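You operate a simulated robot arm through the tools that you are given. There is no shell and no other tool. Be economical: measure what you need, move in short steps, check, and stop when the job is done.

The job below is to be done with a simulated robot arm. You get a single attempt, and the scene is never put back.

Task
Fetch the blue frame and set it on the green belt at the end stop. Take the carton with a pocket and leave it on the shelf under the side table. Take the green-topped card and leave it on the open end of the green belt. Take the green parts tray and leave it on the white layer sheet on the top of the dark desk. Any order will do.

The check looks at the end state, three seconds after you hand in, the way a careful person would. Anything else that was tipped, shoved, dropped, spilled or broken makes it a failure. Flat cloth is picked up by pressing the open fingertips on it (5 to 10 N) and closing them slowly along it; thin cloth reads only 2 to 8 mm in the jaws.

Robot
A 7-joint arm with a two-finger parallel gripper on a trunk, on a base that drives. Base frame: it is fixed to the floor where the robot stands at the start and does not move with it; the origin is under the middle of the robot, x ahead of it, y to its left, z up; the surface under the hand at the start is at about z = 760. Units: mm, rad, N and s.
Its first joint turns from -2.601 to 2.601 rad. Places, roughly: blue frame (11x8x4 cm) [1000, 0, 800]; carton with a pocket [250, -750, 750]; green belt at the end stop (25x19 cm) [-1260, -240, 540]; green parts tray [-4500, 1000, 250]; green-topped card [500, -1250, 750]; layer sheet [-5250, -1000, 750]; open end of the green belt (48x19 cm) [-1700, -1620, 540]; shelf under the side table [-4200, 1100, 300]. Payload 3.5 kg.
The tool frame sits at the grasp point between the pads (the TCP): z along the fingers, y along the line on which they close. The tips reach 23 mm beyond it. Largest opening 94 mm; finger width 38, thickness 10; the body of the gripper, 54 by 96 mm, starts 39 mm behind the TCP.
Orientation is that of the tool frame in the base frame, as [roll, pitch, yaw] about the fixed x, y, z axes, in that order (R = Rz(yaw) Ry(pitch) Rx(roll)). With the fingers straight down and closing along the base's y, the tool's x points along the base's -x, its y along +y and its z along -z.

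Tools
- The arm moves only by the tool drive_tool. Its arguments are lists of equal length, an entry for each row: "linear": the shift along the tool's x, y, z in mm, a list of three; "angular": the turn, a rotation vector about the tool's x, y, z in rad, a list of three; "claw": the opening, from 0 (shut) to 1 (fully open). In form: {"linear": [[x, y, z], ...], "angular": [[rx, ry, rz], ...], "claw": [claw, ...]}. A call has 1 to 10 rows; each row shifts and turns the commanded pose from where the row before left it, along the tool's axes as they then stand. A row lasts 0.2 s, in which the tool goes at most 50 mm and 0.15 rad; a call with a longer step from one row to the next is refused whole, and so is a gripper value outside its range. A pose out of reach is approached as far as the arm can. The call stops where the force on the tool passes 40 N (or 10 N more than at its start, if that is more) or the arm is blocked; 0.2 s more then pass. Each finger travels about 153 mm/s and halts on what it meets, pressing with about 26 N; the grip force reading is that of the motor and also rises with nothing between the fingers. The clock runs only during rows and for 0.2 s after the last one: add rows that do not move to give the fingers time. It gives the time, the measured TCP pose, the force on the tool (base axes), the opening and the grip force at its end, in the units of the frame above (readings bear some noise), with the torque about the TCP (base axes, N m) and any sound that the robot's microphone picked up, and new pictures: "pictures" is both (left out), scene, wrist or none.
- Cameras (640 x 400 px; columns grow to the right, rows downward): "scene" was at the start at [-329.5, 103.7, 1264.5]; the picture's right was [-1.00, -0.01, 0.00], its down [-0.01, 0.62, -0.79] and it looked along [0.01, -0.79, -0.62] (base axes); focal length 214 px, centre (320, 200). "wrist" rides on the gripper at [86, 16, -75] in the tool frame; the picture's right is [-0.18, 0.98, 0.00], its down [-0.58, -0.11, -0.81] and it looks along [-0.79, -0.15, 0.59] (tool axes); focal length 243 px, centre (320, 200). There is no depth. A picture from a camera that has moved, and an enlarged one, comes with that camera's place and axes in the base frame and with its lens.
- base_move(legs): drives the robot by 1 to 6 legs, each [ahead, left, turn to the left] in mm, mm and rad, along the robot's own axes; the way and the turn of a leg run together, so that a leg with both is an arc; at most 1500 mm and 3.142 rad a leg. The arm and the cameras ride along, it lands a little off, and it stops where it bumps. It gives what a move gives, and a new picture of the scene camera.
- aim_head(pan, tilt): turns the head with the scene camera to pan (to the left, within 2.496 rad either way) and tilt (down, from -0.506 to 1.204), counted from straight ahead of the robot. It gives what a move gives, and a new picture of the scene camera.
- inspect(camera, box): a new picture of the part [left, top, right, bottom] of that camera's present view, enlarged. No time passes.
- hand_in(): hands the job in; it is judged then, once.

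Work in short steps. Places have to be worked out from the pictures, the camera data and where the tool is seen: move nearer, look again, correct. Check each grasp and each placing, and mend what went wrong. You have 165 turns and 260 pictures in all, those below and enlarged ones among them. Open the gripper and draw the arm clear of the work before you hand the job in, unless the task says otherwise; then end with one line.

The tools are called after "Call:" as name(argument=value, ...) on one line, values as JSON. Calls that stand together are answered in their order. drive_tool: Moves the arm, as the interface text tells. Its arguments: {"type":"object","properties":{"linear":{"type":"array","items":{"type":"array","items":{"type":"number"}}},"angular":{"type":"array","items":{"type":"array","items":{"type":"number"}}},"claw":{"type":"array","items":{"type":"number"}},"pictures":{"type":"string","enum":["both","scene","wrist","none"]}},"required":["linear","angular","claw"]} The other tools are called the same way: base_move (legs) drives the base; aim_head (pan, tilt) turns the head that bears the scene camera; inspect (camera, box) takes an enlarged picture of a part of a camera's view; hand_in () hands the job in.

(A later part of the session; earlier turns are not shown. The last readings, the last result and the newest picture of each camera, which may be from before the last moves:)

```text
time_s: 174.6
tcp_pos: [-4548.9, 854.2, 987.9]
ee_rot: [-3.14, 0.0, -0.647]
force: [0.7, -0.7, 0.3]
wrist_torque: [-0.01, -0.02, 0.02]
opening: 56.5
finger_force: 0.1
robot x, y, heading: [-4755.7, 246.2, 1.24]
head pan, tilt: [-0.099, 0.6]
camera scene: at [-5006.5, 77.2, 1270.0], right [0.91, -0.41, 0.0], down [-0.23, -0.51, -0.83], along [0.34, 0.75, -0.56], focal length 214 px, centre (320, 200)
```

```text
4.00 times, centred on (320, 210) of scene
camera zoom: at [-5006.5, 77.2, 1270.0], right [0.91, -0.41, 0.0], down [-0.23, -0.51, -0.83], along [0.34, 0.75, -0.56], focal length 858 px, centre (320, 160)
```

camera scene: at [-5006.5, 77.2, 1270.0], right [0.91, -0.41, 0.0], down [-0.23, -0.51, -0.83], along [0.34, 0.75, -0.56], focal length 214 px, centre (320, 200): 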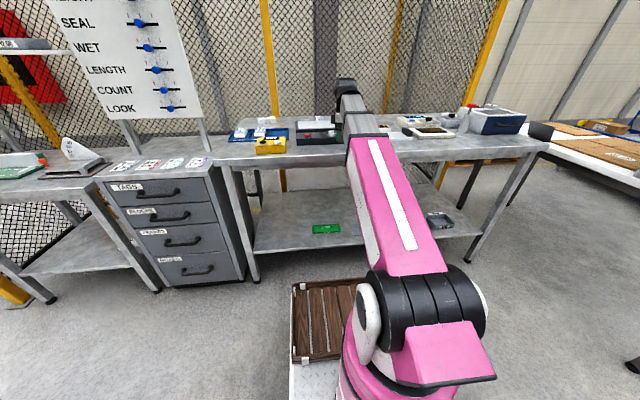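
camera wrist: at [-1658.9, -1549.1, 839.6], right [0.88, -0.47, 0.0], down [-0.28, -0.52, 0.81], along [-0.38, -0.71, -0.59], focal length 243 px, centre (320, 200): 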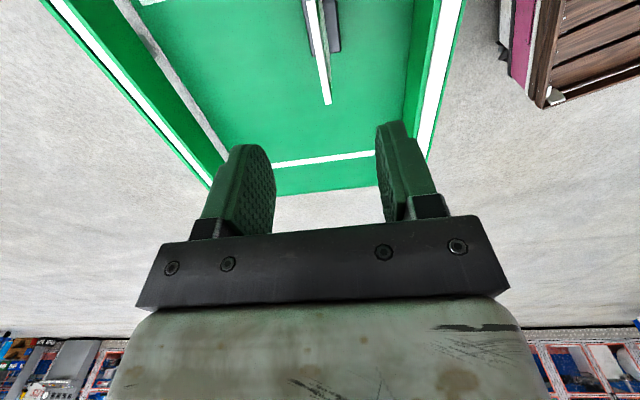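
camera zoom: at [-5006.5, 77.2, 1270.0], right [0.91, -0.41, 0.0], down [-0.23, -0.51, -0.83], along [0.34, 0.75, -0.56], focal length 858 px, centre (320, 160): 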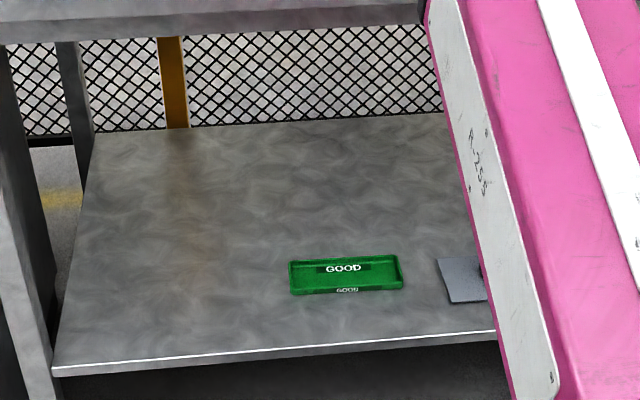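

The tray is ~185×70 mm, centred near (−4526,1036), shelf z≈287, about 135 mm inside the shelf edge. I'll rotate the tool so its fingers close along the bench normal, retreat from the bench, and lower in front of it.

Call:
drive_tool(linear=[[0, 0, 0], [0, 0, 0], [0, 0, 0], [-18, 40, 0], [-18, 40, 0], [0, 25, 0]], angular=[[0, 0, -0.11], [0, 0, -0.11], [0, 0, -0.107], [0, 0, 0], [0, 0, 0], [0, 0, 0]], claw=[0.6, 0.6, 0.8, 0.9, 1, 1], pictures="none")

Call:
drive_tool(linear=[[0, 0, 40], [0, 0, 45], [0, 0, 45], [0, 0, 45], [0, 0, 45], [0, 0, 45], [0, 0, 45]], angular=[[0, 0, 0], [0, 0, 0], [0, 0, 0], [0, 0, 0], [0, 0, 0], [0, 0, 0], [0, 0, 0]], claw=[1, 1, 1, 1, 1, 1, 1])

```text
time_s: 175.9
tcp_pos: [-4614.5, 763.8, 988.9]
ee_rot: [-3.141, 0.001, -0.321]
force: [0.0, 0.3, -0.2]
wrist_torque: [0.02, -0.01, 0.03]
opening: 93.9
finger_force: 0.1
robot x, y, heading: [-4755.0, 247.5, 1.244]
head pan, tilt: [-0.099, 0.6]
```

```text
time_s: 177.6
tcp_pos: [-4616.0, 763.5, 676.4]
ee_rot: [-3.139, 0.002, -0.32]
force: [-0.8, 0.0, 0.1]
wrist_torque: [0.04, 0.01, -0.01]
opening: 94.0
finger_force: 0.1
robot x, y, heading: [-4753.4, 248.2, 1.246]
head pan, tilt: [-0.099, 0.6]
camera scene: at [-5006.5, 77.2, 1270.0], right [0.91, -0.42, 0.0], down [-0.23, -0.51, -0.83], along [0.34, 0.75, -0.56], focal length 214 px, centre (320, 200)
camera wrist: at [-4538.0, 719.9, 751.1], right [-0.48, -0.87, 0.0], down [-0.52, 0.29, 0.81], along [-0.7, 0.39, -0.59], focal length 243 px, centre (320, 200)
```

scene: 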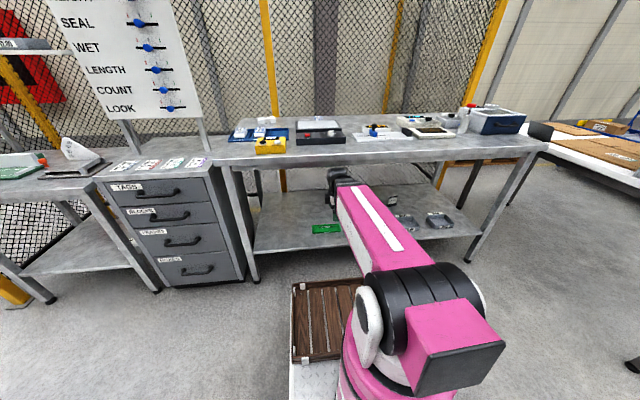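
wrist: 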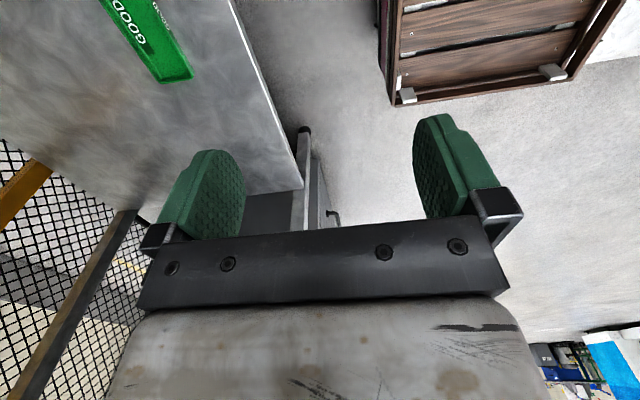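

View confirms the tray position and the arm can slip beneath the bench top. Lower to z≈430 then look.

Call:
drive_tool(linear=[[0, 0, 45], [0, 0, 45], [0, 0, 45], [0, -20, 45], [0, -30, 35], [0, -40, 10], [0, -45, 0]], angular=[[0, 0, 0], [0, 0, 0], [0, 0, 0], [0, 0, 0], [0, 0, 0], [0, 0, 0], [0, 0, 0]], claw=[1, 1, 1, 1, 1, 1, 1])

```text
time_s: 179.2
tcp_pos: [-4573.2, 895.3, 449.1]
ee_rot: [-3.141, 0.002, -0.32]
force: [0.1, -0.1, 0.6]
wrist_torque: [0.0, 0.01, -0.02]
opening: 94.2
finger_force: 0.0
robot x, y, heading: [-4758.8, 249.2, 1.242]
head pan, tilt: [-0.099, 0.6]
camera scene: at [-5006.5, 77.1, 1270.0], right [0.91, -0.42, 0.0], down [-0.23, -0.51, -0.83], along [0.34, 0.75, -0.56], focal length 214 px, centre (320, 200)
camera wrist: at [-4494.8, 851.8, 524.0], right [-0.48, -0.87, 0.0], down [-0.52, 0.29, 0.81], along [-0.7, 0.39, -0.59], focal length 243 px, centre (320, 200)
```

scene: 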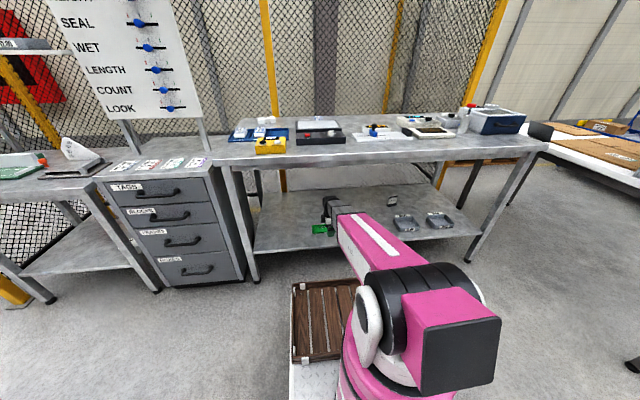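
wrist: 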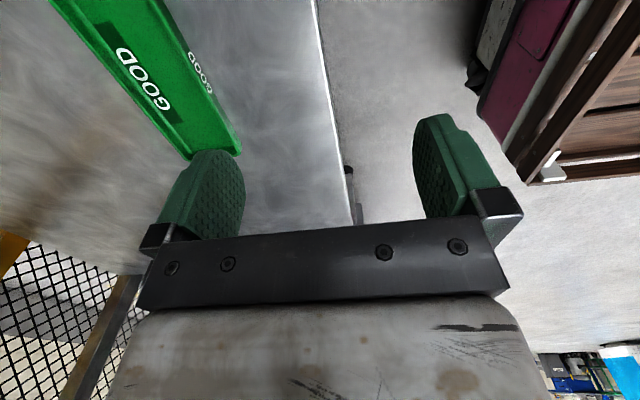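

Tray centre ≈ (−4519,1030), width ~70 across. I'll move in 145 mm above it and check.

Call:
drive_tool(linear=[[5, -35, 0], [0, -40, 10], [0, -40, 20], [0, -30, 20]], angular=[[0, 0, 0.01], [0, 0, 0], [0, 0, 0], [0, 0, 0]], claw=[1, 1, 1, 1])

```text
time_s: 180.2
tcp_pos: [-4521.2, 1029.2, 402.1]
ee_rot: [-3.139, 0.001, -0.331]
force: [-0.5, -0.1, 0.6]
wrist_torque: [0.01, -0.01, 0.02]
opening: 94.1
finger_force: 0.1
robot x, y, heading: [-4756.0, 246.8, 1.244]
head pan, tilt: [-0.099, 0.6]
camera scene: at [-5006.5, 77.2, 1270.0], right [0.91, -0.42, 0.0], down [-0.23, -0.51, -0.83], along [0.34, 0.75, -0.56], focal length 214 px, centre (320, 200)
camera wrist: at [-4444.3, 985.4, 476.9], right [-0.49, -0.87, 0.0], down [-0.52, 0.29, 0.81], along [-0.7, 0.4, -0.59], focal length 243 px, centre (320, 200)
```

scene: 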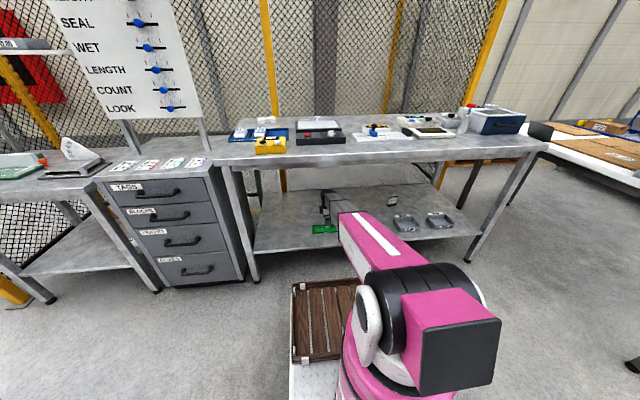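
wrist: 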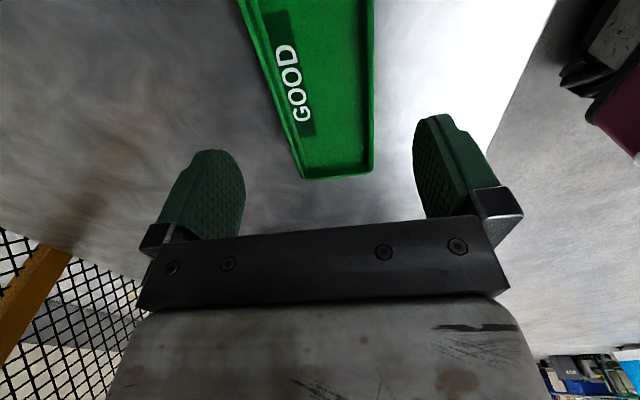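

Centred with ~10 mm clearance each side. Descend with care.

Call:
drive_tool(linear=[[0, -3, 25], [0, 0, 25], [0, 0, 20], [0, 0, 5], [0, 0, 0]], angular=[[0, 0, 0.01], [0, 0, 0], [0, 0, 0], [0, 0, 0], [0, 0, 0]], claw=[1, 1, 1, 1, 1], pictures="wrist")

```text
time_s: 181.3
tcp_pos: [-4520.8, 1034.9, 327.0]
ee_rot: [-3.141, 0.0, -0.342]
force: [-0.4, 0.3, -0.6]
wrist_torque: [0.01, 0.03, 0.0]
opening: 93.8
finger_force: 0.0
robot x, y, heading: [-4757.0, 247.6, 1.248]
head pan, tilt: [-0.099, 0.6]
camera wrist: at [-4443.2, 988.6, 401.3], right [-0.5, -0.86, 0.0], down [-0.51, 0.3, 0.81], along [-0.7, 0.41, -0.59], focal length 243 px, centre (320, 200)
```

wrist: 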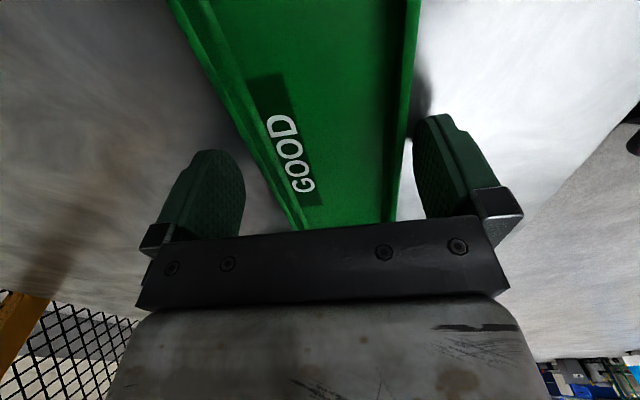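

Slight bias: shift 5 mm toward the front and continue down with force watch.

Call:
drive_tool(linear=[[0, 5, 0], [0, 0, 5], [0, 0, 4], [0, 0, 3], [0, 0, 2], [0, 0, 0]], angular=[[0, 0, 0], [0, 0, 0], [0, 0, 0], [0, 0, 0], [0, 0, 0], [0, 0, 0]], claw=[1, 1, 1, 1, 1, 1], pictures="wrist")

```text
time_s: 182.2
tcp_pos: [-4522.2, 1028.5, 322.9]
ee_rot: [-3.139, -0.002, -0.341]
force: [-0.3, 1.5, 11.7]
wrist_torque: [-0.45, 0.38, -0.03]
opening: 93.2
finger_force: 0.1
robot x, y, heading: [-4756.7, 248.2, 1.239]
head pan, tilt: [-0.099, 0.6]
stopped in row 3: the force on the tool passed its limit at 50 N (the readings are from after the stop); the commanded pose is now the measured one
camera wrist: at [-4445.3, 983.0, 397.4], right [-0.5, -0.86, 0.0], down [-0.51, 0.3, 0.81], along [-0.7, 0.41, -0.59], focal length 243 px, centre (320, 200)
```

wrist: 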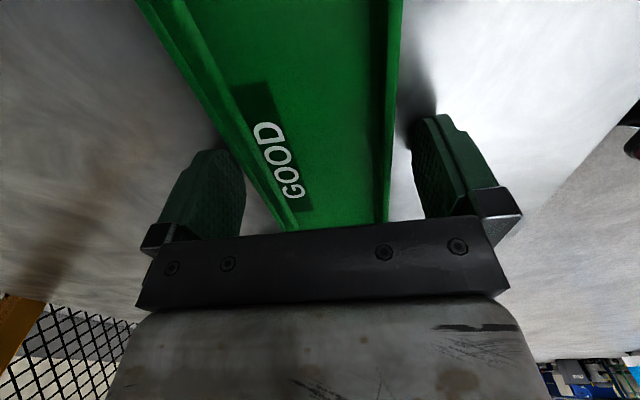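

Front finger touched the shelf (z≈300). I'll raise 2 mm, shift 3 mm back, and close.

Call:
drive_tool(linear=[[0, 0, -2], [0, -3, 0], [0, 0, 0], [0, 0, 0], [0, 0, 0], [0, 0, 0]], angular=[[0, 0, 0], [0, 0, 0], [0, 0, 0], [0, 0, 0], [0, 0, 0], [0, 0, 0]], claw=[1, 1, 0.9, 0.75, 0.6, 0.5], pictures="wrist")

```text
time_s: 183.6
tcp_pos: [-4520.7, 1032.4, 324.8]
ee_rot: [-3.138, -0.001, -0.339]
force: [0.7, -0.4, 1.3]
wrist_torque: [-0.04, 0.01, 0.05]
opening: 71.5
finger_force: 25.9
robot x, y, heading: [-4755.2, 250.1, 1.247]
head pan, tilt: [-0.099, 0.6]
camera wrist: at [-4443.9, 986.8, 399.3], right [-0.5, -0.86, 0.0], down [-0.51, 0.3, 0.81], along [-0.7, 0.41, -0.59], focal length 243 px, centre (320, 200)
```

wrist: 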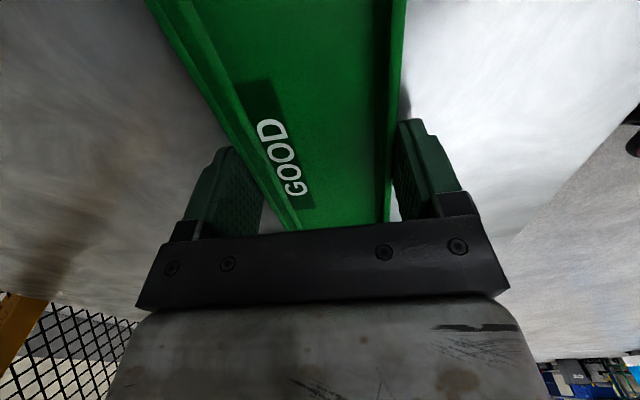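

Gripped at 71.5 mm, 26 N. Lift slowly and check.

Call:
drive_tool(linear=[[0, 0, -5], [0, 0, -10], [0, 0, -15], [0, 0, -20], [0, 0, -20]], angular=[[0, 0, 0], [0, 0, 0], [0, 0, 0], [0, 0, 0], [0, 0, 0]], claw=[0.4, 0.4, 0.4, 0.4, 0.4], pictures="both")

```text
time_s: 184.8
tcp_pos: [-4518.9, 1033.1, 394.1]
ee_rot: [-3.14, -0.001, -0.341]
force: [0.0, 1.0, -0.7]
wrist_torque: [-0.01, -0.02, 0.02]
opening: 71.3
finger_force: 25.9
robot x, y, heading: [-4756.8, 249.3, 1.248]
head pan, tilt: [-0.099, 0.6]
camera scene: at [-5006.4, 77.2, 1270.0], right [0.91, -0.42, 0.0], down [-0.23, -0.51, -0.83], along [0.34, 0.75, -0.56], focal length 214 px, centre (320, 200)
camera wrist: at [-4442.9, 988.3, 468.7], right [-0.5, -0.86, 0.0], down [-0.51, 0.3, 0.81], along [-0.7, 0.41, -0.59], focal length 243 px, centre (320, 200)
```

scene: 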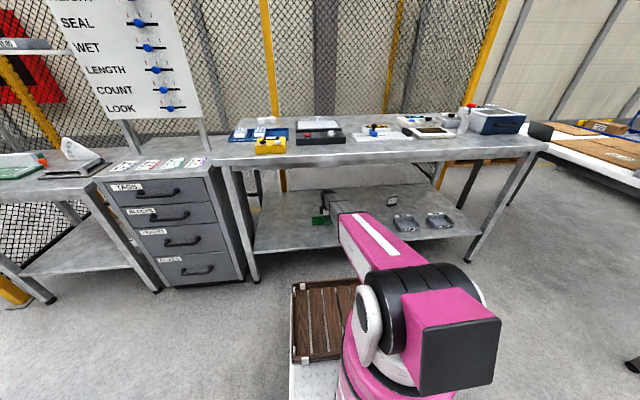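
wrist: 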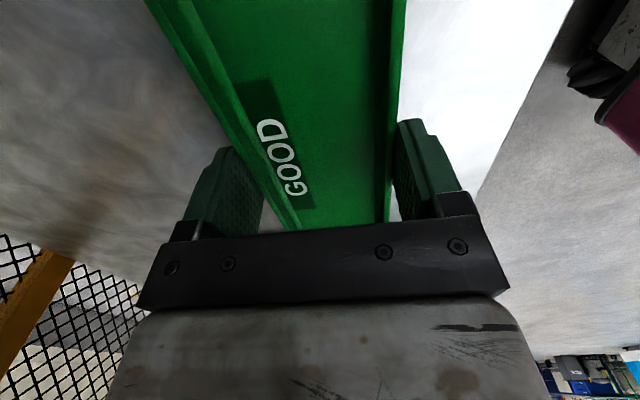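

Tray is held level. Pull out from under the bench, then raise in front of it.

Call:
drive_tool(linear=[[0, 30, -10], [0, 45, -10], [0, 45, -10], [0, 45, 0], [0, 45, 0], [0, 45, 0], [0, 25, 0]], angular=[[0, 0, 0], [0, 0, 0], [0, 0, 0], [0, 0, 0], [0, 0, 0], [0, 0, 0], [0, 0, 0]], claw=[0.4, 0.4, 0.4, 0.4, 0.4, 0.4, 0.4], pictures="scene")

Call:
drive_tool(linear=[[0, 0, -45], [0, 0, -45], [0, 0, -45], [0, 0, -45], [0, 0, -45], [0, 0, -45], [0, 0, -45], [0, 0, -45], [0, 0, -45], [0, 0, -45]], angular=[[0, 0, 0], [0, 0, 0], [0, 0, 0], [0, 0, 0], [0, 0, 0], [0, 0, 0], [0, 0, 0], [0, 0, 0], [0, 0, 0], [0, 0, 0]], claw=[0.4, 0.4, 0.4, 0.4, 0.4, 0.4, 0.4, 0.4, 0.4, 0.4], pictures="scene")

```text
time_s: 186.3
tcp_pos: [-4615.6, 769.1, 425.5]
ee_rot: [-3.139, -0.001, -0.343]
force: [-0.3, -0.2, -0.4]
wrist_torque: [-0.01, 0.0, -0.02]
opening: 71.7
finger_force: 26.4
robot x, y, heading: [-4752.5, 247.1, 1.24]
head pan, tilt: [-0.099, 0.6]
camera scene: at [-5006.4, 77.2, 1270.0], right [0.91, -0.42, 0.0], down [-0.23, -0.51, -0.83], along [0.34, 0.75, -0.56], focal length 214 px, centre (320, 200)
```

scene: 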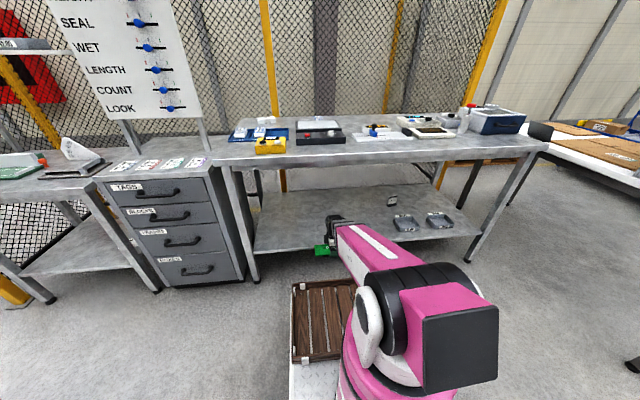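

```text
time_s: 188.6
tcp_pos: [-4614.8, 766.3, 874.5]
ee_rot: [-3.141, -0.002, -0.34]
force: [0.9, 0.6, -0.9]
wrist_torque: [-0.01, 0.02, -0.02]
opening: 71.5
finger_force: 26.3
robot x, y, heading: [-4755.3, 248.6, 1.241]
head pan, tilt: [-0.099, 0.6]
camera scene: at [-5006.4, 77.2, 1270.0], right [0.91, -0.42, 0.0], down [-0.23, -0.51, -0.83], along [0.34, 0.75, -0.56], focal length 214 px, centre (320, 200)
```

scene: 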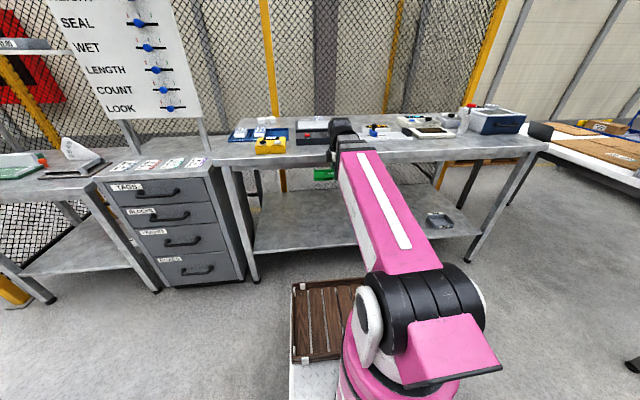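

Raise a bit more, then back off slightly and turn clockwise toward the desk.

Call:
drive_tool(linear=[[0, 0, -45], [0, 0, -45]], angular=[[0, 0, 0], [0, 0, 0]], claw=[0.4, 0.4], pictures="none")

Call:
base_move(legs=[[-100, 0, 0], [0, 0, -1.57], [0, 0, -1.57]])

Call:
aim_head(pan=0.4, tilt=0.6)

```text
time_s: 189.2
tcp_pos: [-4611.2, 768.0, 963.7]
ee_rot: [-3.141, -0.001, -0.341]
force: [0.3, 0.2, -0.1]
wrist_torque: [-0.01, 0.01, -0.01]
opening: 71.3
finger_force: 25.5
robot x, y, heading: [-4756.8, 246.7, 1.239]
head pan, tilt: [-0.099, 0.6]
```

```text
time_s: 197.8
tcp_pos: [-4913.8, -370.3, 963.0]
ee_rot: [-3.141, -0.002, 2.833]
force: [0.8, -0.3, -1.4]
wrist_torque: [0.03, 0.01, 0.01]
opening: 71.4
finger_force: 26.0
robot x, y, heading: [-4786.2, 154.0, -1.866]
head pan, tilt: [-0.099, 0.6]
camera scene: at [-4544.8, 333.8, 1270.0], right [-0.92, 0.38, 0.0], down [0.22, 0.52, -0.83], along [-0.32, -0.76, -0.56], focal length 214 px, centre (320, 200)
```

scene: 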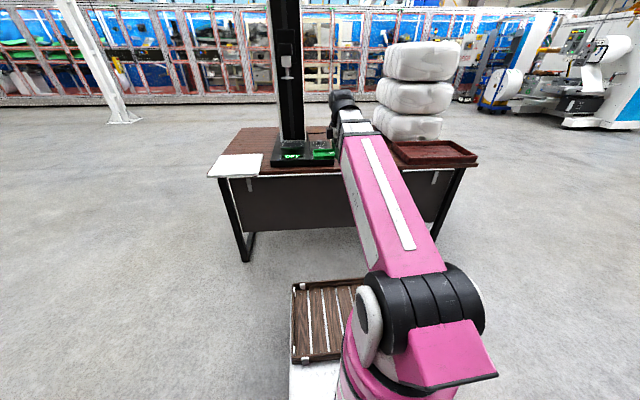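

```text
time_s: 198.8
tcp_pos: [-4913.3, -369.5, 963.1]
ee_rot: [-3.139, -0.003, 2.835]
force: [0.6, -0.8, -0.2]
wrist_torque: [0.0, -0.02, 0.03]
opening: 71.8
finger_force: 25.6
robot x, y, heading: [-4785.0, 150.8, -1.862]
head pan, tilt: [0.4, 0.6]
camera scene: at [-4501.6, 327.5, 1270.0], right [-0.99, -0.1, 0.0], down [-0.06, 0.56, -0.83], along [0.09, -0.82, -0.56], focal length 214 px, centre (320, 200)
```

scene: 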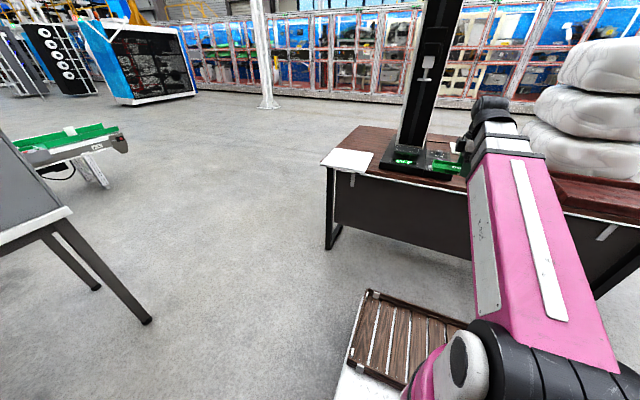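

The white item at the near-left end may not be the layer sheet given the stated place (−5250,−1000), which is hidden behind the arm. I'll swing the arm left and look.

Call:
drive_tool(linear=[[-45, 0, 0], [-45, 0, 0], [-45, 0, 0], [-45, 0, 0], [-45, 0, 0], [-45, 0, 0], [-45, 5, 0]], angular=[[0, 0, 0], [0, 0, 0], [0, 0, 0], [0, 0, 0], [0, 0, 0], [0, 0, 0], [0, 0, 0]], claw=[0.4, 0.4, 0.4, 0.4, 0.4, 0.4, 0.4], pictures="none")

Call:
aim_head(pan=-0.1, tilt=0.45)

Call:
inspect(camera="scene", box=[180, 80, 500, 280])

```text
time_s: 200.4
tcp_pos: [-4609.5, -463.0, 963.6]
ee_rot: [-3.139, -0.002, 2.833]
force: [0.3, -0.1, -1.1]
wrist_torque: [-0.03, 0.01, -0.01]
opening: 71.5
finger_force: 26.2
robot x, y, heading: [-4788.4, 154.8, -1.865]
head pan, tilt: [0.4, 0.6]
```

```text
time_s: 201.3
tcp_pos: [-4610.7, -463.1, 964.9]
ee_rot: [-3.14, -0.001, 2.834]
force: [0.5, -0.4, -0.7]
wrist_torque: [0.01, 0.02, 0.0]
opening: 71.6
finger_force: 25.8
robot x, y, heading: [-4786.1, 152.4, -1.865]
head pan, tilt: [-0.099, 0.45]
camera scene: at [-4546.0, 330.5, 1283.5], right [-0.92, 0.38, 0.0], down [0.17, 0.4, -0.9], along [-0.35, -0.83, -0.44], focal length 214 px, centre (320, 200)
```

scene: 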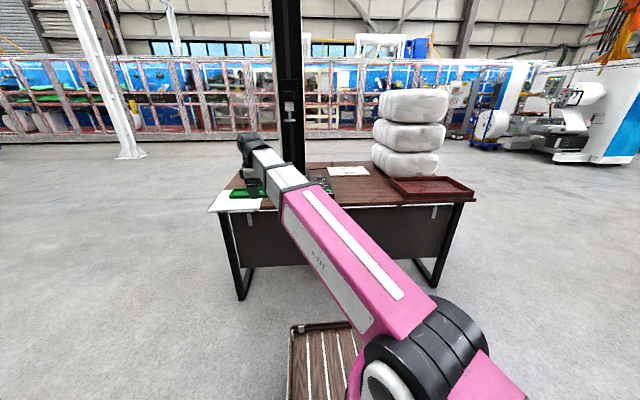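

```text
2.00 times, centred on (340, 180) of scene
camera zoom: at [-4546.0, 330.5, 1283.5], right [-0.92, 0.38, 0.0], down [0.17, 0.4, -0.9], along [-0.35, -0.83, -0.44], focal length 429 px, centre (280, 240)
```

zoom: 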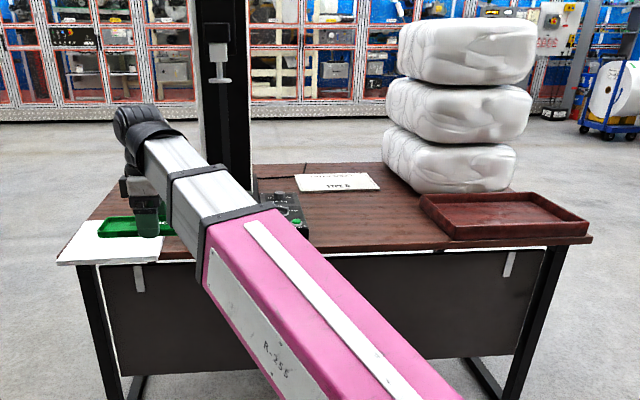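

There's a white printed sheet behind the machine at about (−5370,−1060). Zoom in to read it.

Call:
inspect(camera="scene", box=[300, 140, 396, 200])

Call:
inspect(camera="scene", box=[200, 160, 296, 220])

```text
6.67 times, centred on (348, 170) of scene
camera zoom: at [-4546.0, 330.5, 1283.5], right [-0.92, 0.38, 0.0], down [0.17, 0.4, -0.9], along [-0.35, -0.83, -0.44], focal length 1430 px, centre (133, 400)
```

zoom: 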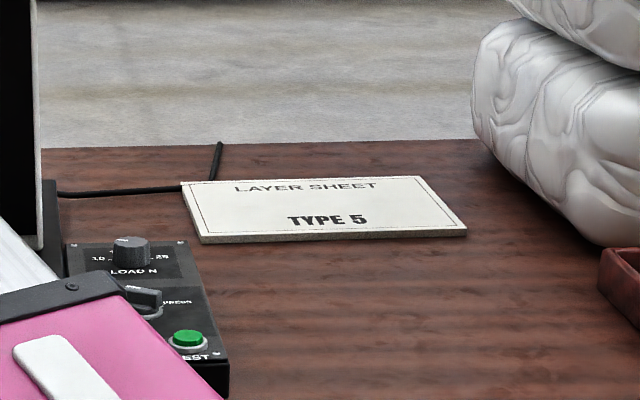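

```text
6.67 times, centred on (248, 190) of scene
camera zoom: at [-4546.0, 330.5, 1283.5], right [-0.92, 0.38, 0.0], down [0.17, 0.4, -0.9], along [-0.35, -0.83, -0.44], focal length 1430 px, centre (800, 267)
```

zoom: 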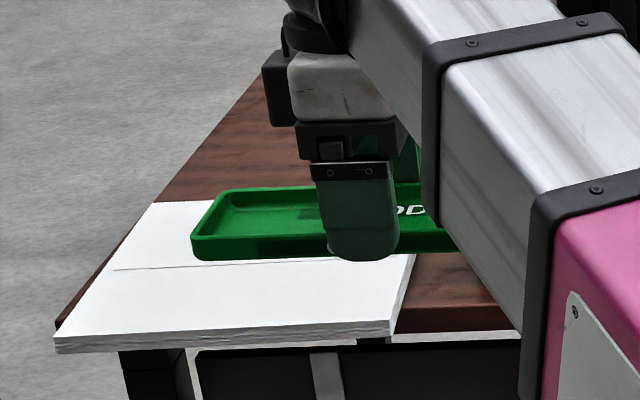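

That's the layer sheet (TYPE 5), centre ≈ (−5358,−1051), nearer the desk's south side. I'll recentre the arm and drive round the desk's east end to its south.

Call:
base_move(legs=[[0, 880, 0], [1400, 424, 0], [800, 242, 0]])

Call:
base_move(legs=[[0, 0, 1.57], [0, 0, 1.55]])

```text
time_s: 217.0
tcp_pos: [-3858.0, -3055.3, 963.2]
ee_rot: [-3.14, -0.002, 2.792]
force: [0.3, 0.4, -0.4]
wrist_torque: [0.01, 0.0, -0.05]
opening: 71.6
finger_force: 26.7
robot x, y, heading: [-4008.6, -2429.3, -1.906]
head pan, tilt: [-0.099, 0.45]
camera scene: at [-3759.6, -2265.5, 1283.5], right [-0.91, 0.42, 0.0], down [0.18, 0.39, -0.9], along [-0.38, -0.82, -0.44], focal length 214 px, centre (320, 200)
```

scene: 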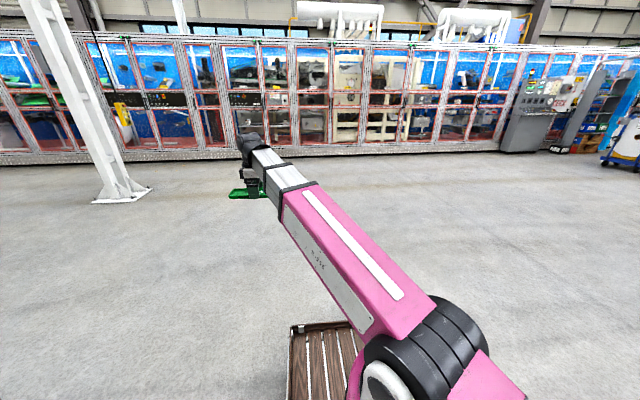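

```text
time_s: 224.9
tcp_pos: [-4123.4, -1798.0, 963.9]
ee_rot: [-3.139, -0.001, -0.408]
force: [0.1, -0.8, -1.0]
wrist_torque: [-0.03, 0.0, 0.03]
opening: 71.4
finger_force: 26.5
robot x, y, heading: [-4010.3, -2425.6, 1.175]
head pan, tilt: [-0.099, 0.45]
camera scene: at [-4268.0, -2581.6, 1283.5], right [0.88, -0.47, 0.0], down [-0.21, -0.38, -0.9], along [0.43, 0.79, -0.44], focal length 214 px, centre (320, 200)
```

scene: 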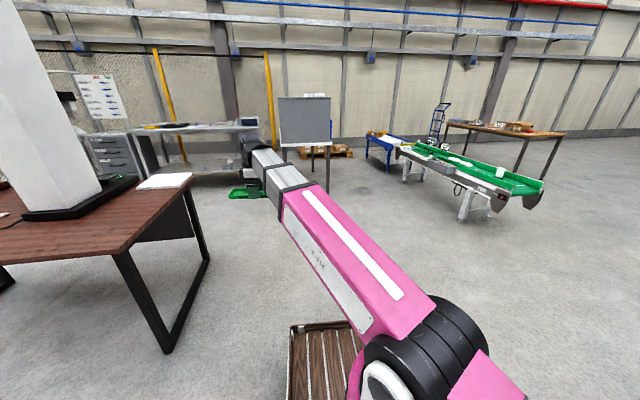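

Now I'll drive left along the desk's south side to face the layer sheet.

Call:
base_move(legs=[[0, 850, 0.035], [0, 850, 0.035]])

Call:
aim_head(pan=-0.1, tilt=0.65)

```text
time_s: 232.7
tcp_pos: [-5631.8, -1243.5, 962.6]
ee_rot: [-3.141, -0.009, -0.342]
force: [-0.1, 1.2, -0.5]
wrist_torque: [0.02, 0.04, -0.04]
opening: 71.4
finger_force: 25.7
robot x, y, heading: [-5479.9, -1862.4, 1.245]
head pan, tilt: [-0.099, 0.45]
stopped in leg 2: the force on the tool passed its limit at 64 N (the readings are from after the stop); the commanded pose is now the measured one
camera scene: at [-5724.9, -2032.8, 1283.5], right [0.91, -0.41, 0.0], down [-0.18, -0.4, -0.9], along [0.37, 0.82, -0.44], focal length 214 px, centre (320, 200)
```

scene: 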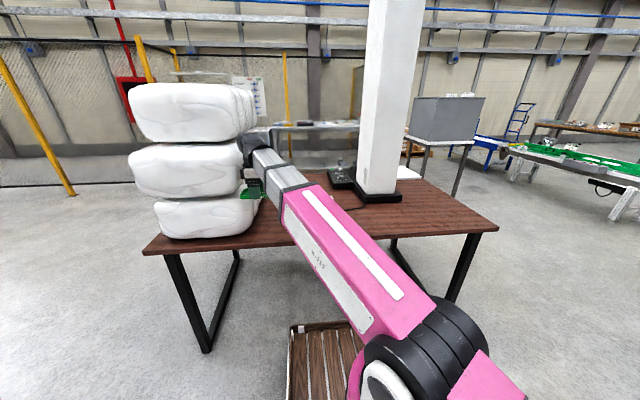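

```text
time_s: 233.4
tcp_pos: [-5631.1, -1243.6, 962.5]
ee_rot: [-3.14, -0.008, -0.343]
force: [0.1, -0.1, -1.0]
wrist_torque: [0.02, 0.02, 0.0]
opening: 71.7
finger_force: 26.0
robot x, y, heading: [-5475.6, -1865.8, 1.241]
head pan, tilt: [-0.099, 0.649]
camera scene: at [-5727.0, -2037.5, 1265.7], right [0.91, -0.41, 0.0], down [-0.25, -0.55, -0.8], along [0.33, 0.73, -0.6], focal length 214 px, centre (320, 200)
```

scene: 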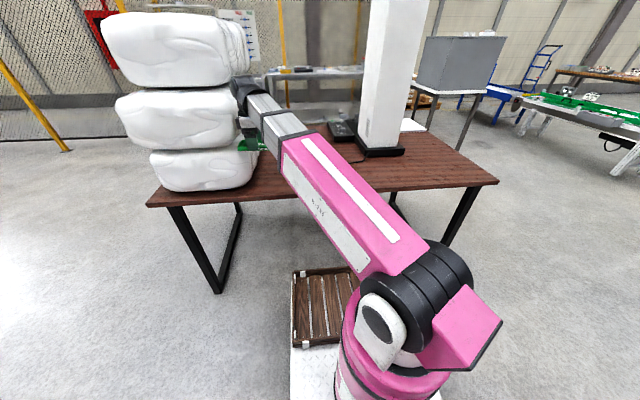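

The held tray/gripper brushed the sack stack. I'll back away to the right immediately and inspect the stack.

Call:
base_move(legs=[[0, -250, 0]])

Call:
inspect(camera="scene", box=[0, 0, 320, 200])

Call:
inspect(camera="wrist", box=[0, 0, 640, 400])

```text
time_s: 235.2
tcp_pos: [-5392.9, -1325.4, 963.1]
ee_rot: [3.141, -0.009, -0.34]
force: [0.2, 0.6, -0.8]
wrist_torque: [-0.02, 0.01, -0.05]
opening: 71.6
finger_force: 26.0
robot x, y, heading: [-5239.0, -1943.9, 1.249]
head pan, tilt: [-0.099, 0.649]
camera scene: at [-5488.2, -2118.5, 1265.7], right [0.91, -0.41, 0.0], down [-0.25, -0.55, -0.8], along [0.33, 0.73, -0.6], focal length 214 px, centre (320, 200)
```

scene: 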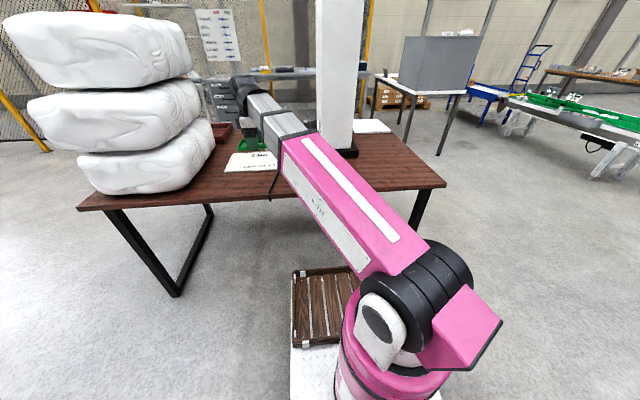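

```text
2.00 times, centred on (160, 100) of scene
camera zoom: at [-5488.2, -2118.5, 1265.7], right [0.91, -0.41, 0.0], down [-0.25, -0.55, -0.8], along [0.33, 0.73, -0.6], focal length 429 px, centre (640, 400)
```

zoom: 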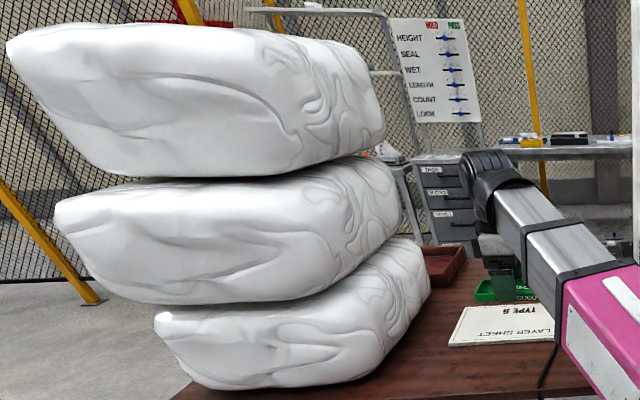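

```text
1.00 times, centred on (320, 200) of wrist (not enlarged: the box is as wide or as high as the picture)
camera zoom: at [-5316.6, -1369.6, 1038.6], right [-0.5, -0.87, 0.0], down [-0.52, 0.3, 0.8], along [-0.69, 0.4, -0.6], focal length 243 px, centre (320, 200)
```

zoom: 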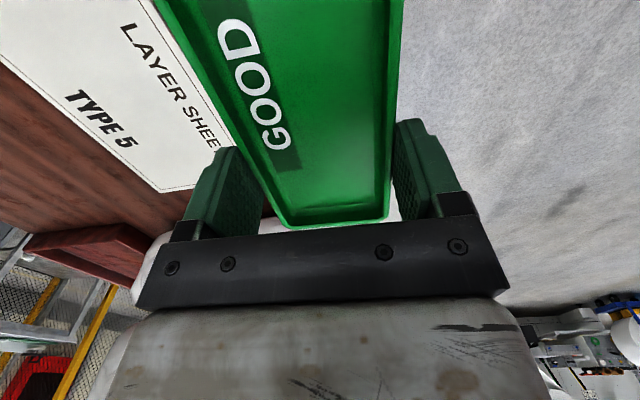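

The stack still stands and looks only lightly touched. The layer sheet is well visible; I'll move the tray over it (well east of the sacks) and verify.

Call:
drive_tool(linear=[[-8, -40, 0], [-10, -40, 0], [-10, -40, 0], [-10, -40, 0], [-10, -30, 20], [0, 0, 40], [0, 0, 20]], angular=[[0, 0.008, 0], [0, 0, 0], [0, 0, 0], [0, 0, 0], [0, 0, 0], [0, 0, 0], [0, 0, 0]], claw=[0.4, 0.4, 0.4, 0.4, 0.4, 0.4, 0.4])

```text
time_s: 236.8
tcp_pos: [-5373.0, -1129.7, 881.6]
ee_rot: [3.141, -0.017, -0.342]
force: [-0.4, 0.3, -1.4]
wrist_torque: [0.01, 0.0, 0.01]
opening: 71.4
finger_force: 25.6
robot x, y, heading: [-5238.2, -1945.1, 1.244]
head pan, tilt: [-0.099, 0.649]
camera scene: at [-5488.2, -2118.5, 1265.7], right [0.91, -0.41, 0.0], down [-0.25, -0.55, -0.8], along [0.33, 0.73, -0.6], focal length 214 px, centre (320, 200)
camera wrist: at [-5296.5, -1174.7, 958.3], right [-0.5, -0.87, 0.0], down [-0.52, 0.3, 0.8], along [-0.69, 0.4, -0.6], focal length 243 px, centre (320, 200)
```

scene: 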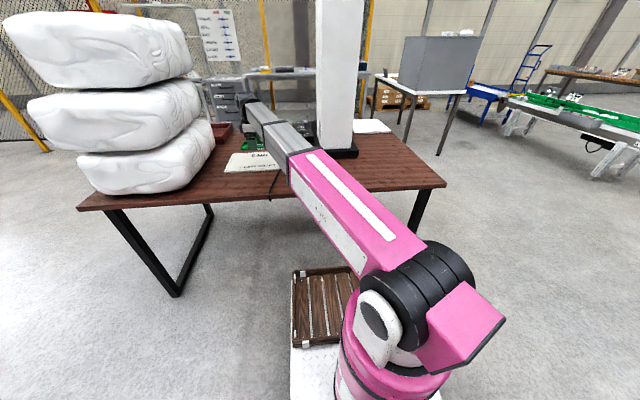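
wrist: 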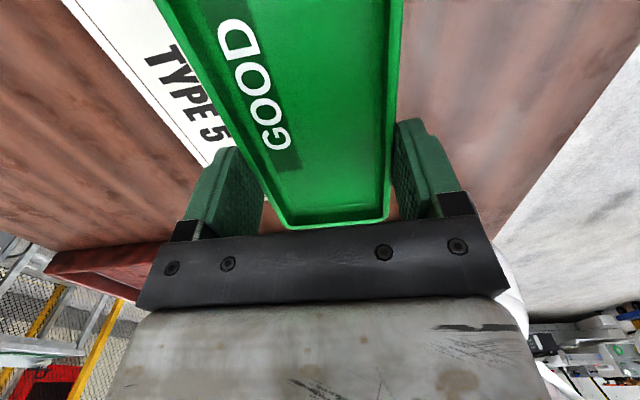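

North sheet edge is at p≈−2627; I need ~55 mm more northward. Shift, level the pitch, and descend toward it.

Call:
drive_tool(linear=[[0, -30, 0], [0, -25, 15], [0, 0, 25], [0, 0, 20]], angular=[[0, -0.017, 0], [0, 0, 0], [0, 0, 0], [0, 0, 0]], claw=[0.4, 0.4, 0.4, 0.4])

Call:
inspect(camera="scene", box=[180, 80, 340, 180])

```text
time_s: 237.8
tcp_pos: [-5353.9, -1078.4, 821.7]
ee_rot: [-3.141, 0.0, -0.339]
force: [0.5, 0.9, -1.0]
wrist_torque: [-0.01, 0.03, 0.01]
opening: 71.6
finger_force: 25.9
robot x, y, heading: [-5239.3, -1944.3, 1.248]
head pan, tilt: [-0.099, 0.649]
camera scene: at [-5488.2, -2118.5, 1265.7], right [0.91, -0.41, 0.0], down [-0.25, -0.55, -0.8], along [0.33, 0.73, -0.6], focal length 214 px, centre (320, 200)
camera wrist: at [-5275.9, -1123.4, 895.6], right [-0.5, -0.86, 0.0], down [-0.51, 0.3, 0.81], along [-0.7, 0.4, -0.59], focal length 243 px, centre (320, 200)
```

scene: 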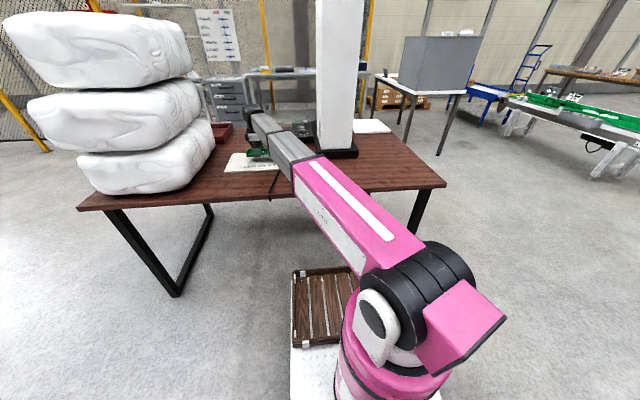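
wrist: 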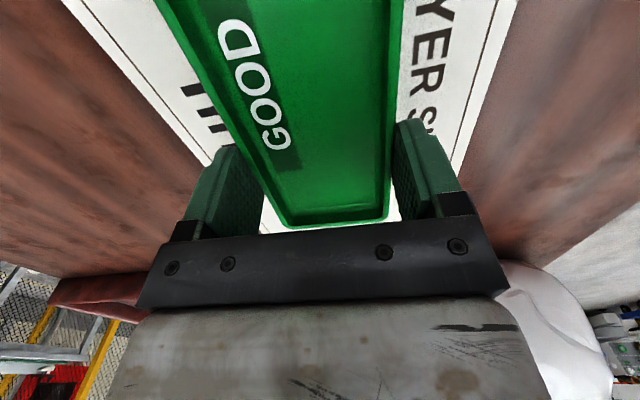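

```text
4.00 times, centred on (260, 130) of scene
camera zoom: at [-5488.2, -2118.5, 1265.7], right [0.91, -0.41, 0.0], down [-0.25, -0.55, -0.8], along [0.33, 0.73, -0.6], focal length 858 px, centre (560, 480)
```

zoom: 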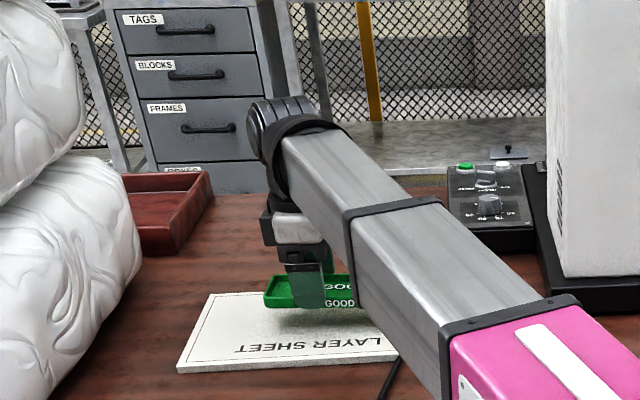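

Well centred on the sheet. Lower gradually to contact.

Call:
drive_tool(linear=[[0, 5, 20], [0, 0, 8], [0, 0, 3], [0, 0, 2], [0, 0, 2], [0, 0, 2], [0, 0, 0]], angular=[[0, 0, 0], [0, 0, 0], [0, 0, 0], [0, 0, 0], [0, 0, 0], [0, 0, 0], [0, 0, 0]], claw=[0.4, 0.4, 0.4, 0.4, 0.4, 0.4, 0.4], pictures="none")

```text
time_s: 239.4
tcp_pos: [-5356.0, -1082.3, 785.5]
ee_rot: [3.142, 0.0, -0.34]
force: [5.7, -0.8, 24.5]
wrist_torque: [-0.35, -0.62, -0.09]
opening: 71.5
finger_force: 26.0
robot x, y, heading: [-5236.9, -1947.1, 1.246]
head pan, tilt: [-0.099, 0.649]
```

Contact made. Ease up, open, lift.

Call:
drive_tool(linear=[[0, 0, -2], [0, 0, 0], [0, 0, 0], [0, 0, 0], [0, 0, -15], [0, 0, -30], [0, 0, -40], [0, 0, -40]], angular=[[0, 0, 0], [0, 0, 0], [0, 0, 0], [0, 0, 0], [0, 0, 0], [0, 0, 0], [0, 0, 0], [0, 0, 0]], claw=[0.5, 0.8, 0.95, 1, 1, 1, 1, 1], pictures="wrist")

```text
time_s: 241.2
tcp_pos: [-5357.8, -1086.1, 916.1]
ee_rot: [-3.142, 0.0, -0.34]
force: [0.9, 0.4, -0.4]
wrist_torque: [-0.01, 0.0, 0.01]
opening: 94.2
finger_force: 0.1
robot x, y, heading: [-5237.2, -1944.2, 1.249]
head pan, tilt: [-0.099, 0.649]
camera wrist: at [-5279.6, -1130.9, 989.8], right [-0.5, -0.86, 0.0], down [-0.51, 0.3, 0.81], along [-0.7, 0.4, -0.59], focal length 243 px, centre (320, 200)
```

wrist: 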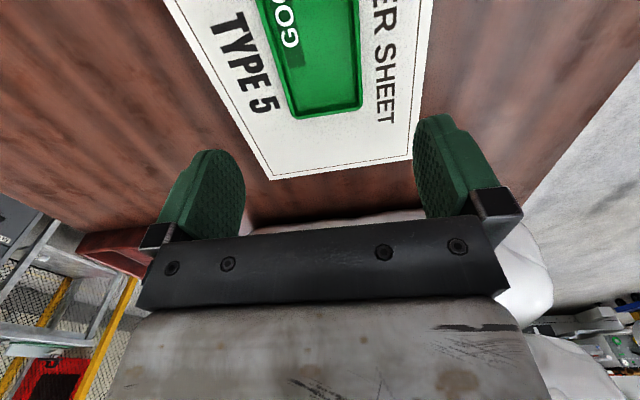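

The tray rests centred on the layer sheet. Now retract the arm and drive back toward the carton.

Call:
drive_tool(linear=[[0, 30, -40], [0, 35, -35], [0, 45, -10], [0, 45, 0], [0, 45, 0]], angular=[[0, 0, 0], [0, 0, 0], [0, 0, 0], [0, 0, 0], [0, 0, 0]], claw=[1, 1, 1, 1, 1], pictures="none")

Call:
base_move(legs=[[-450, 0, 0], [0, 0, -1.25]])

Call:
base_move(legs=[[1500, 0, 0], [1500, 0, 0]])

```text
time_s: 242.4
tcp_pos: [-5421.6, -1271.9, 997.5]
ee_rot: [3.141, 0.001, -0.342]
force: [-0.7, -0.2, -0.3]
wrist_torque: [-0.01, 0.02, 0.01]
opening: 93.9
finger_force: 0.1
robot x, y, heading: [-5236.2, -1943.8, 1.244]
head pan, tilt: [-0.099, 0.649]
```

```text
time_s: 248.1
tcp_pos: [-4829.2, -1955.5, 997.7]
ee_rot: [-3.141, 0.001, -1.525]
force: [-0.7, 0.4, -0.6]
wrist_torque: [-0.01, -0.01, 0.05]
opening: 94.0
finger_force: 0.1
robot x, y, heading: [-5383.6, -2379.0, 0.06]
head pan, tilt: [-0.099, 0.649]
camera scene: at [-5640.9, -2212.6, 1265.7], right [-0.04, -1.0, 0.0], down [-0.6, 0.02, -0.8], along [0.8, -0.03, -0.6], focal length 214 px, centre (320, 200)
```

scene: 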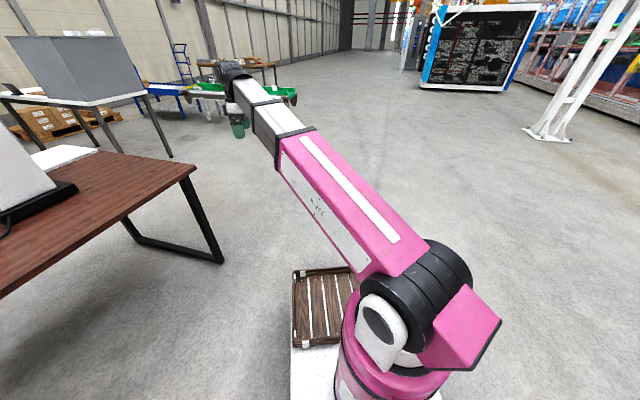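

```text
time_s: 262.6
tcp_pos: [-1789.5, -2048.3, 997.5]
ee_rot: [3.141, 0.001, -1.64]
force: [-0.5, 0.4, -0.2]
wrist_torque: [0.0, 0.01, 0.03]
opening: 94.0
finger_force: 0.1
robot x, y, heading: [-2388.3, -2405.3, -0.054]
head pan, tilt: [-0.099, 0.649]
camera scene: at [-2624.0, -2210.7, 1265.7], right [-0.15, -0.99, 0.0], down [-0.6, 0.09, -0.8], along [0.79, -0.12, -0.6], focal length 214 px, centre (320, 200)
```

scene: 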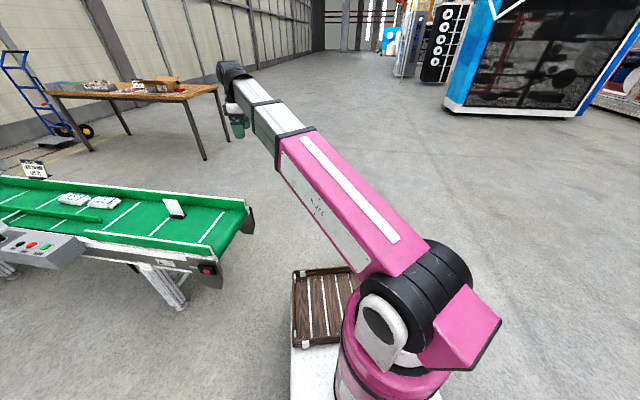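

Check the card on the belt from this side.

Call:
inspect(camera="scene", box=[120, 170, 248, 250])

Call:
base_move(legs=[[1450, 0, 0.05], [340, 0, 0], [0, 1480, 0]])

```text
5.00 times, centred on (184, 210) of scene
camera zoom: at [-2624.0, -2210.7, 1265.7], right [-0.15, -0.99, 0.0], down [-0.6, 0.09, -0.8], along [0.79, -0.12, -0.6], focal length 1072 px, centre (1000, 150)
```

zoom: 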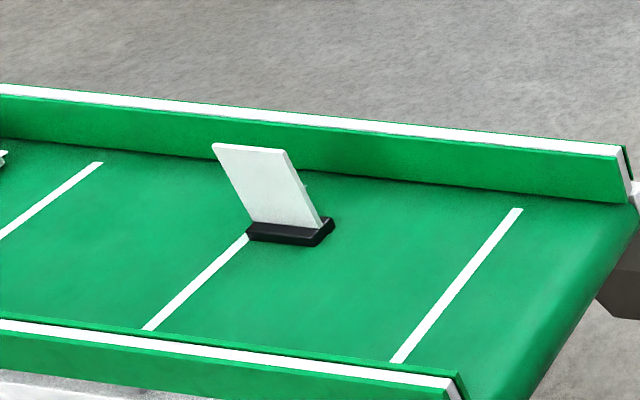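

```text
time_s: 278.5
tcp_pos: [46.1, -646.2, 997.8]
ee_rot: [3.141, 0.0, -1.623]
force: [0.0, 0.1, -0.7]
wrist_torque: [0.03, 0.0, 0.0]
opening: 93.9
finger_force: 0.0
robot x, y, heading: [-546.6, -1011.2, -0.039]
head pan, tilt: [-0.099, 0.649]
camera scene: at [-784.4, -822.3, 1265.7], right [-0.14, -0.99, 0.0], down [-0.6, 0.08, -0.8], along [0.79, -0.11, -0.6], focal length 214 px, centre (320, 200)
```

scene: 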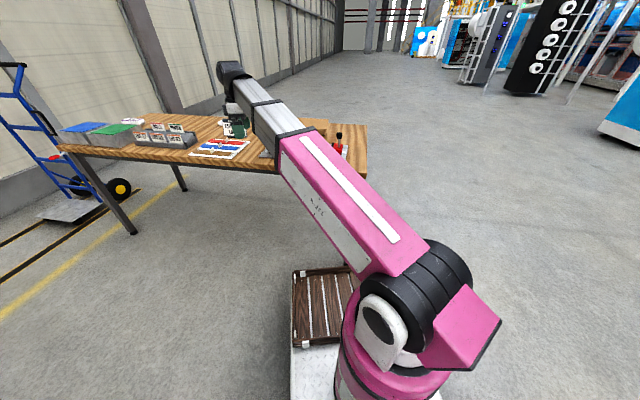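

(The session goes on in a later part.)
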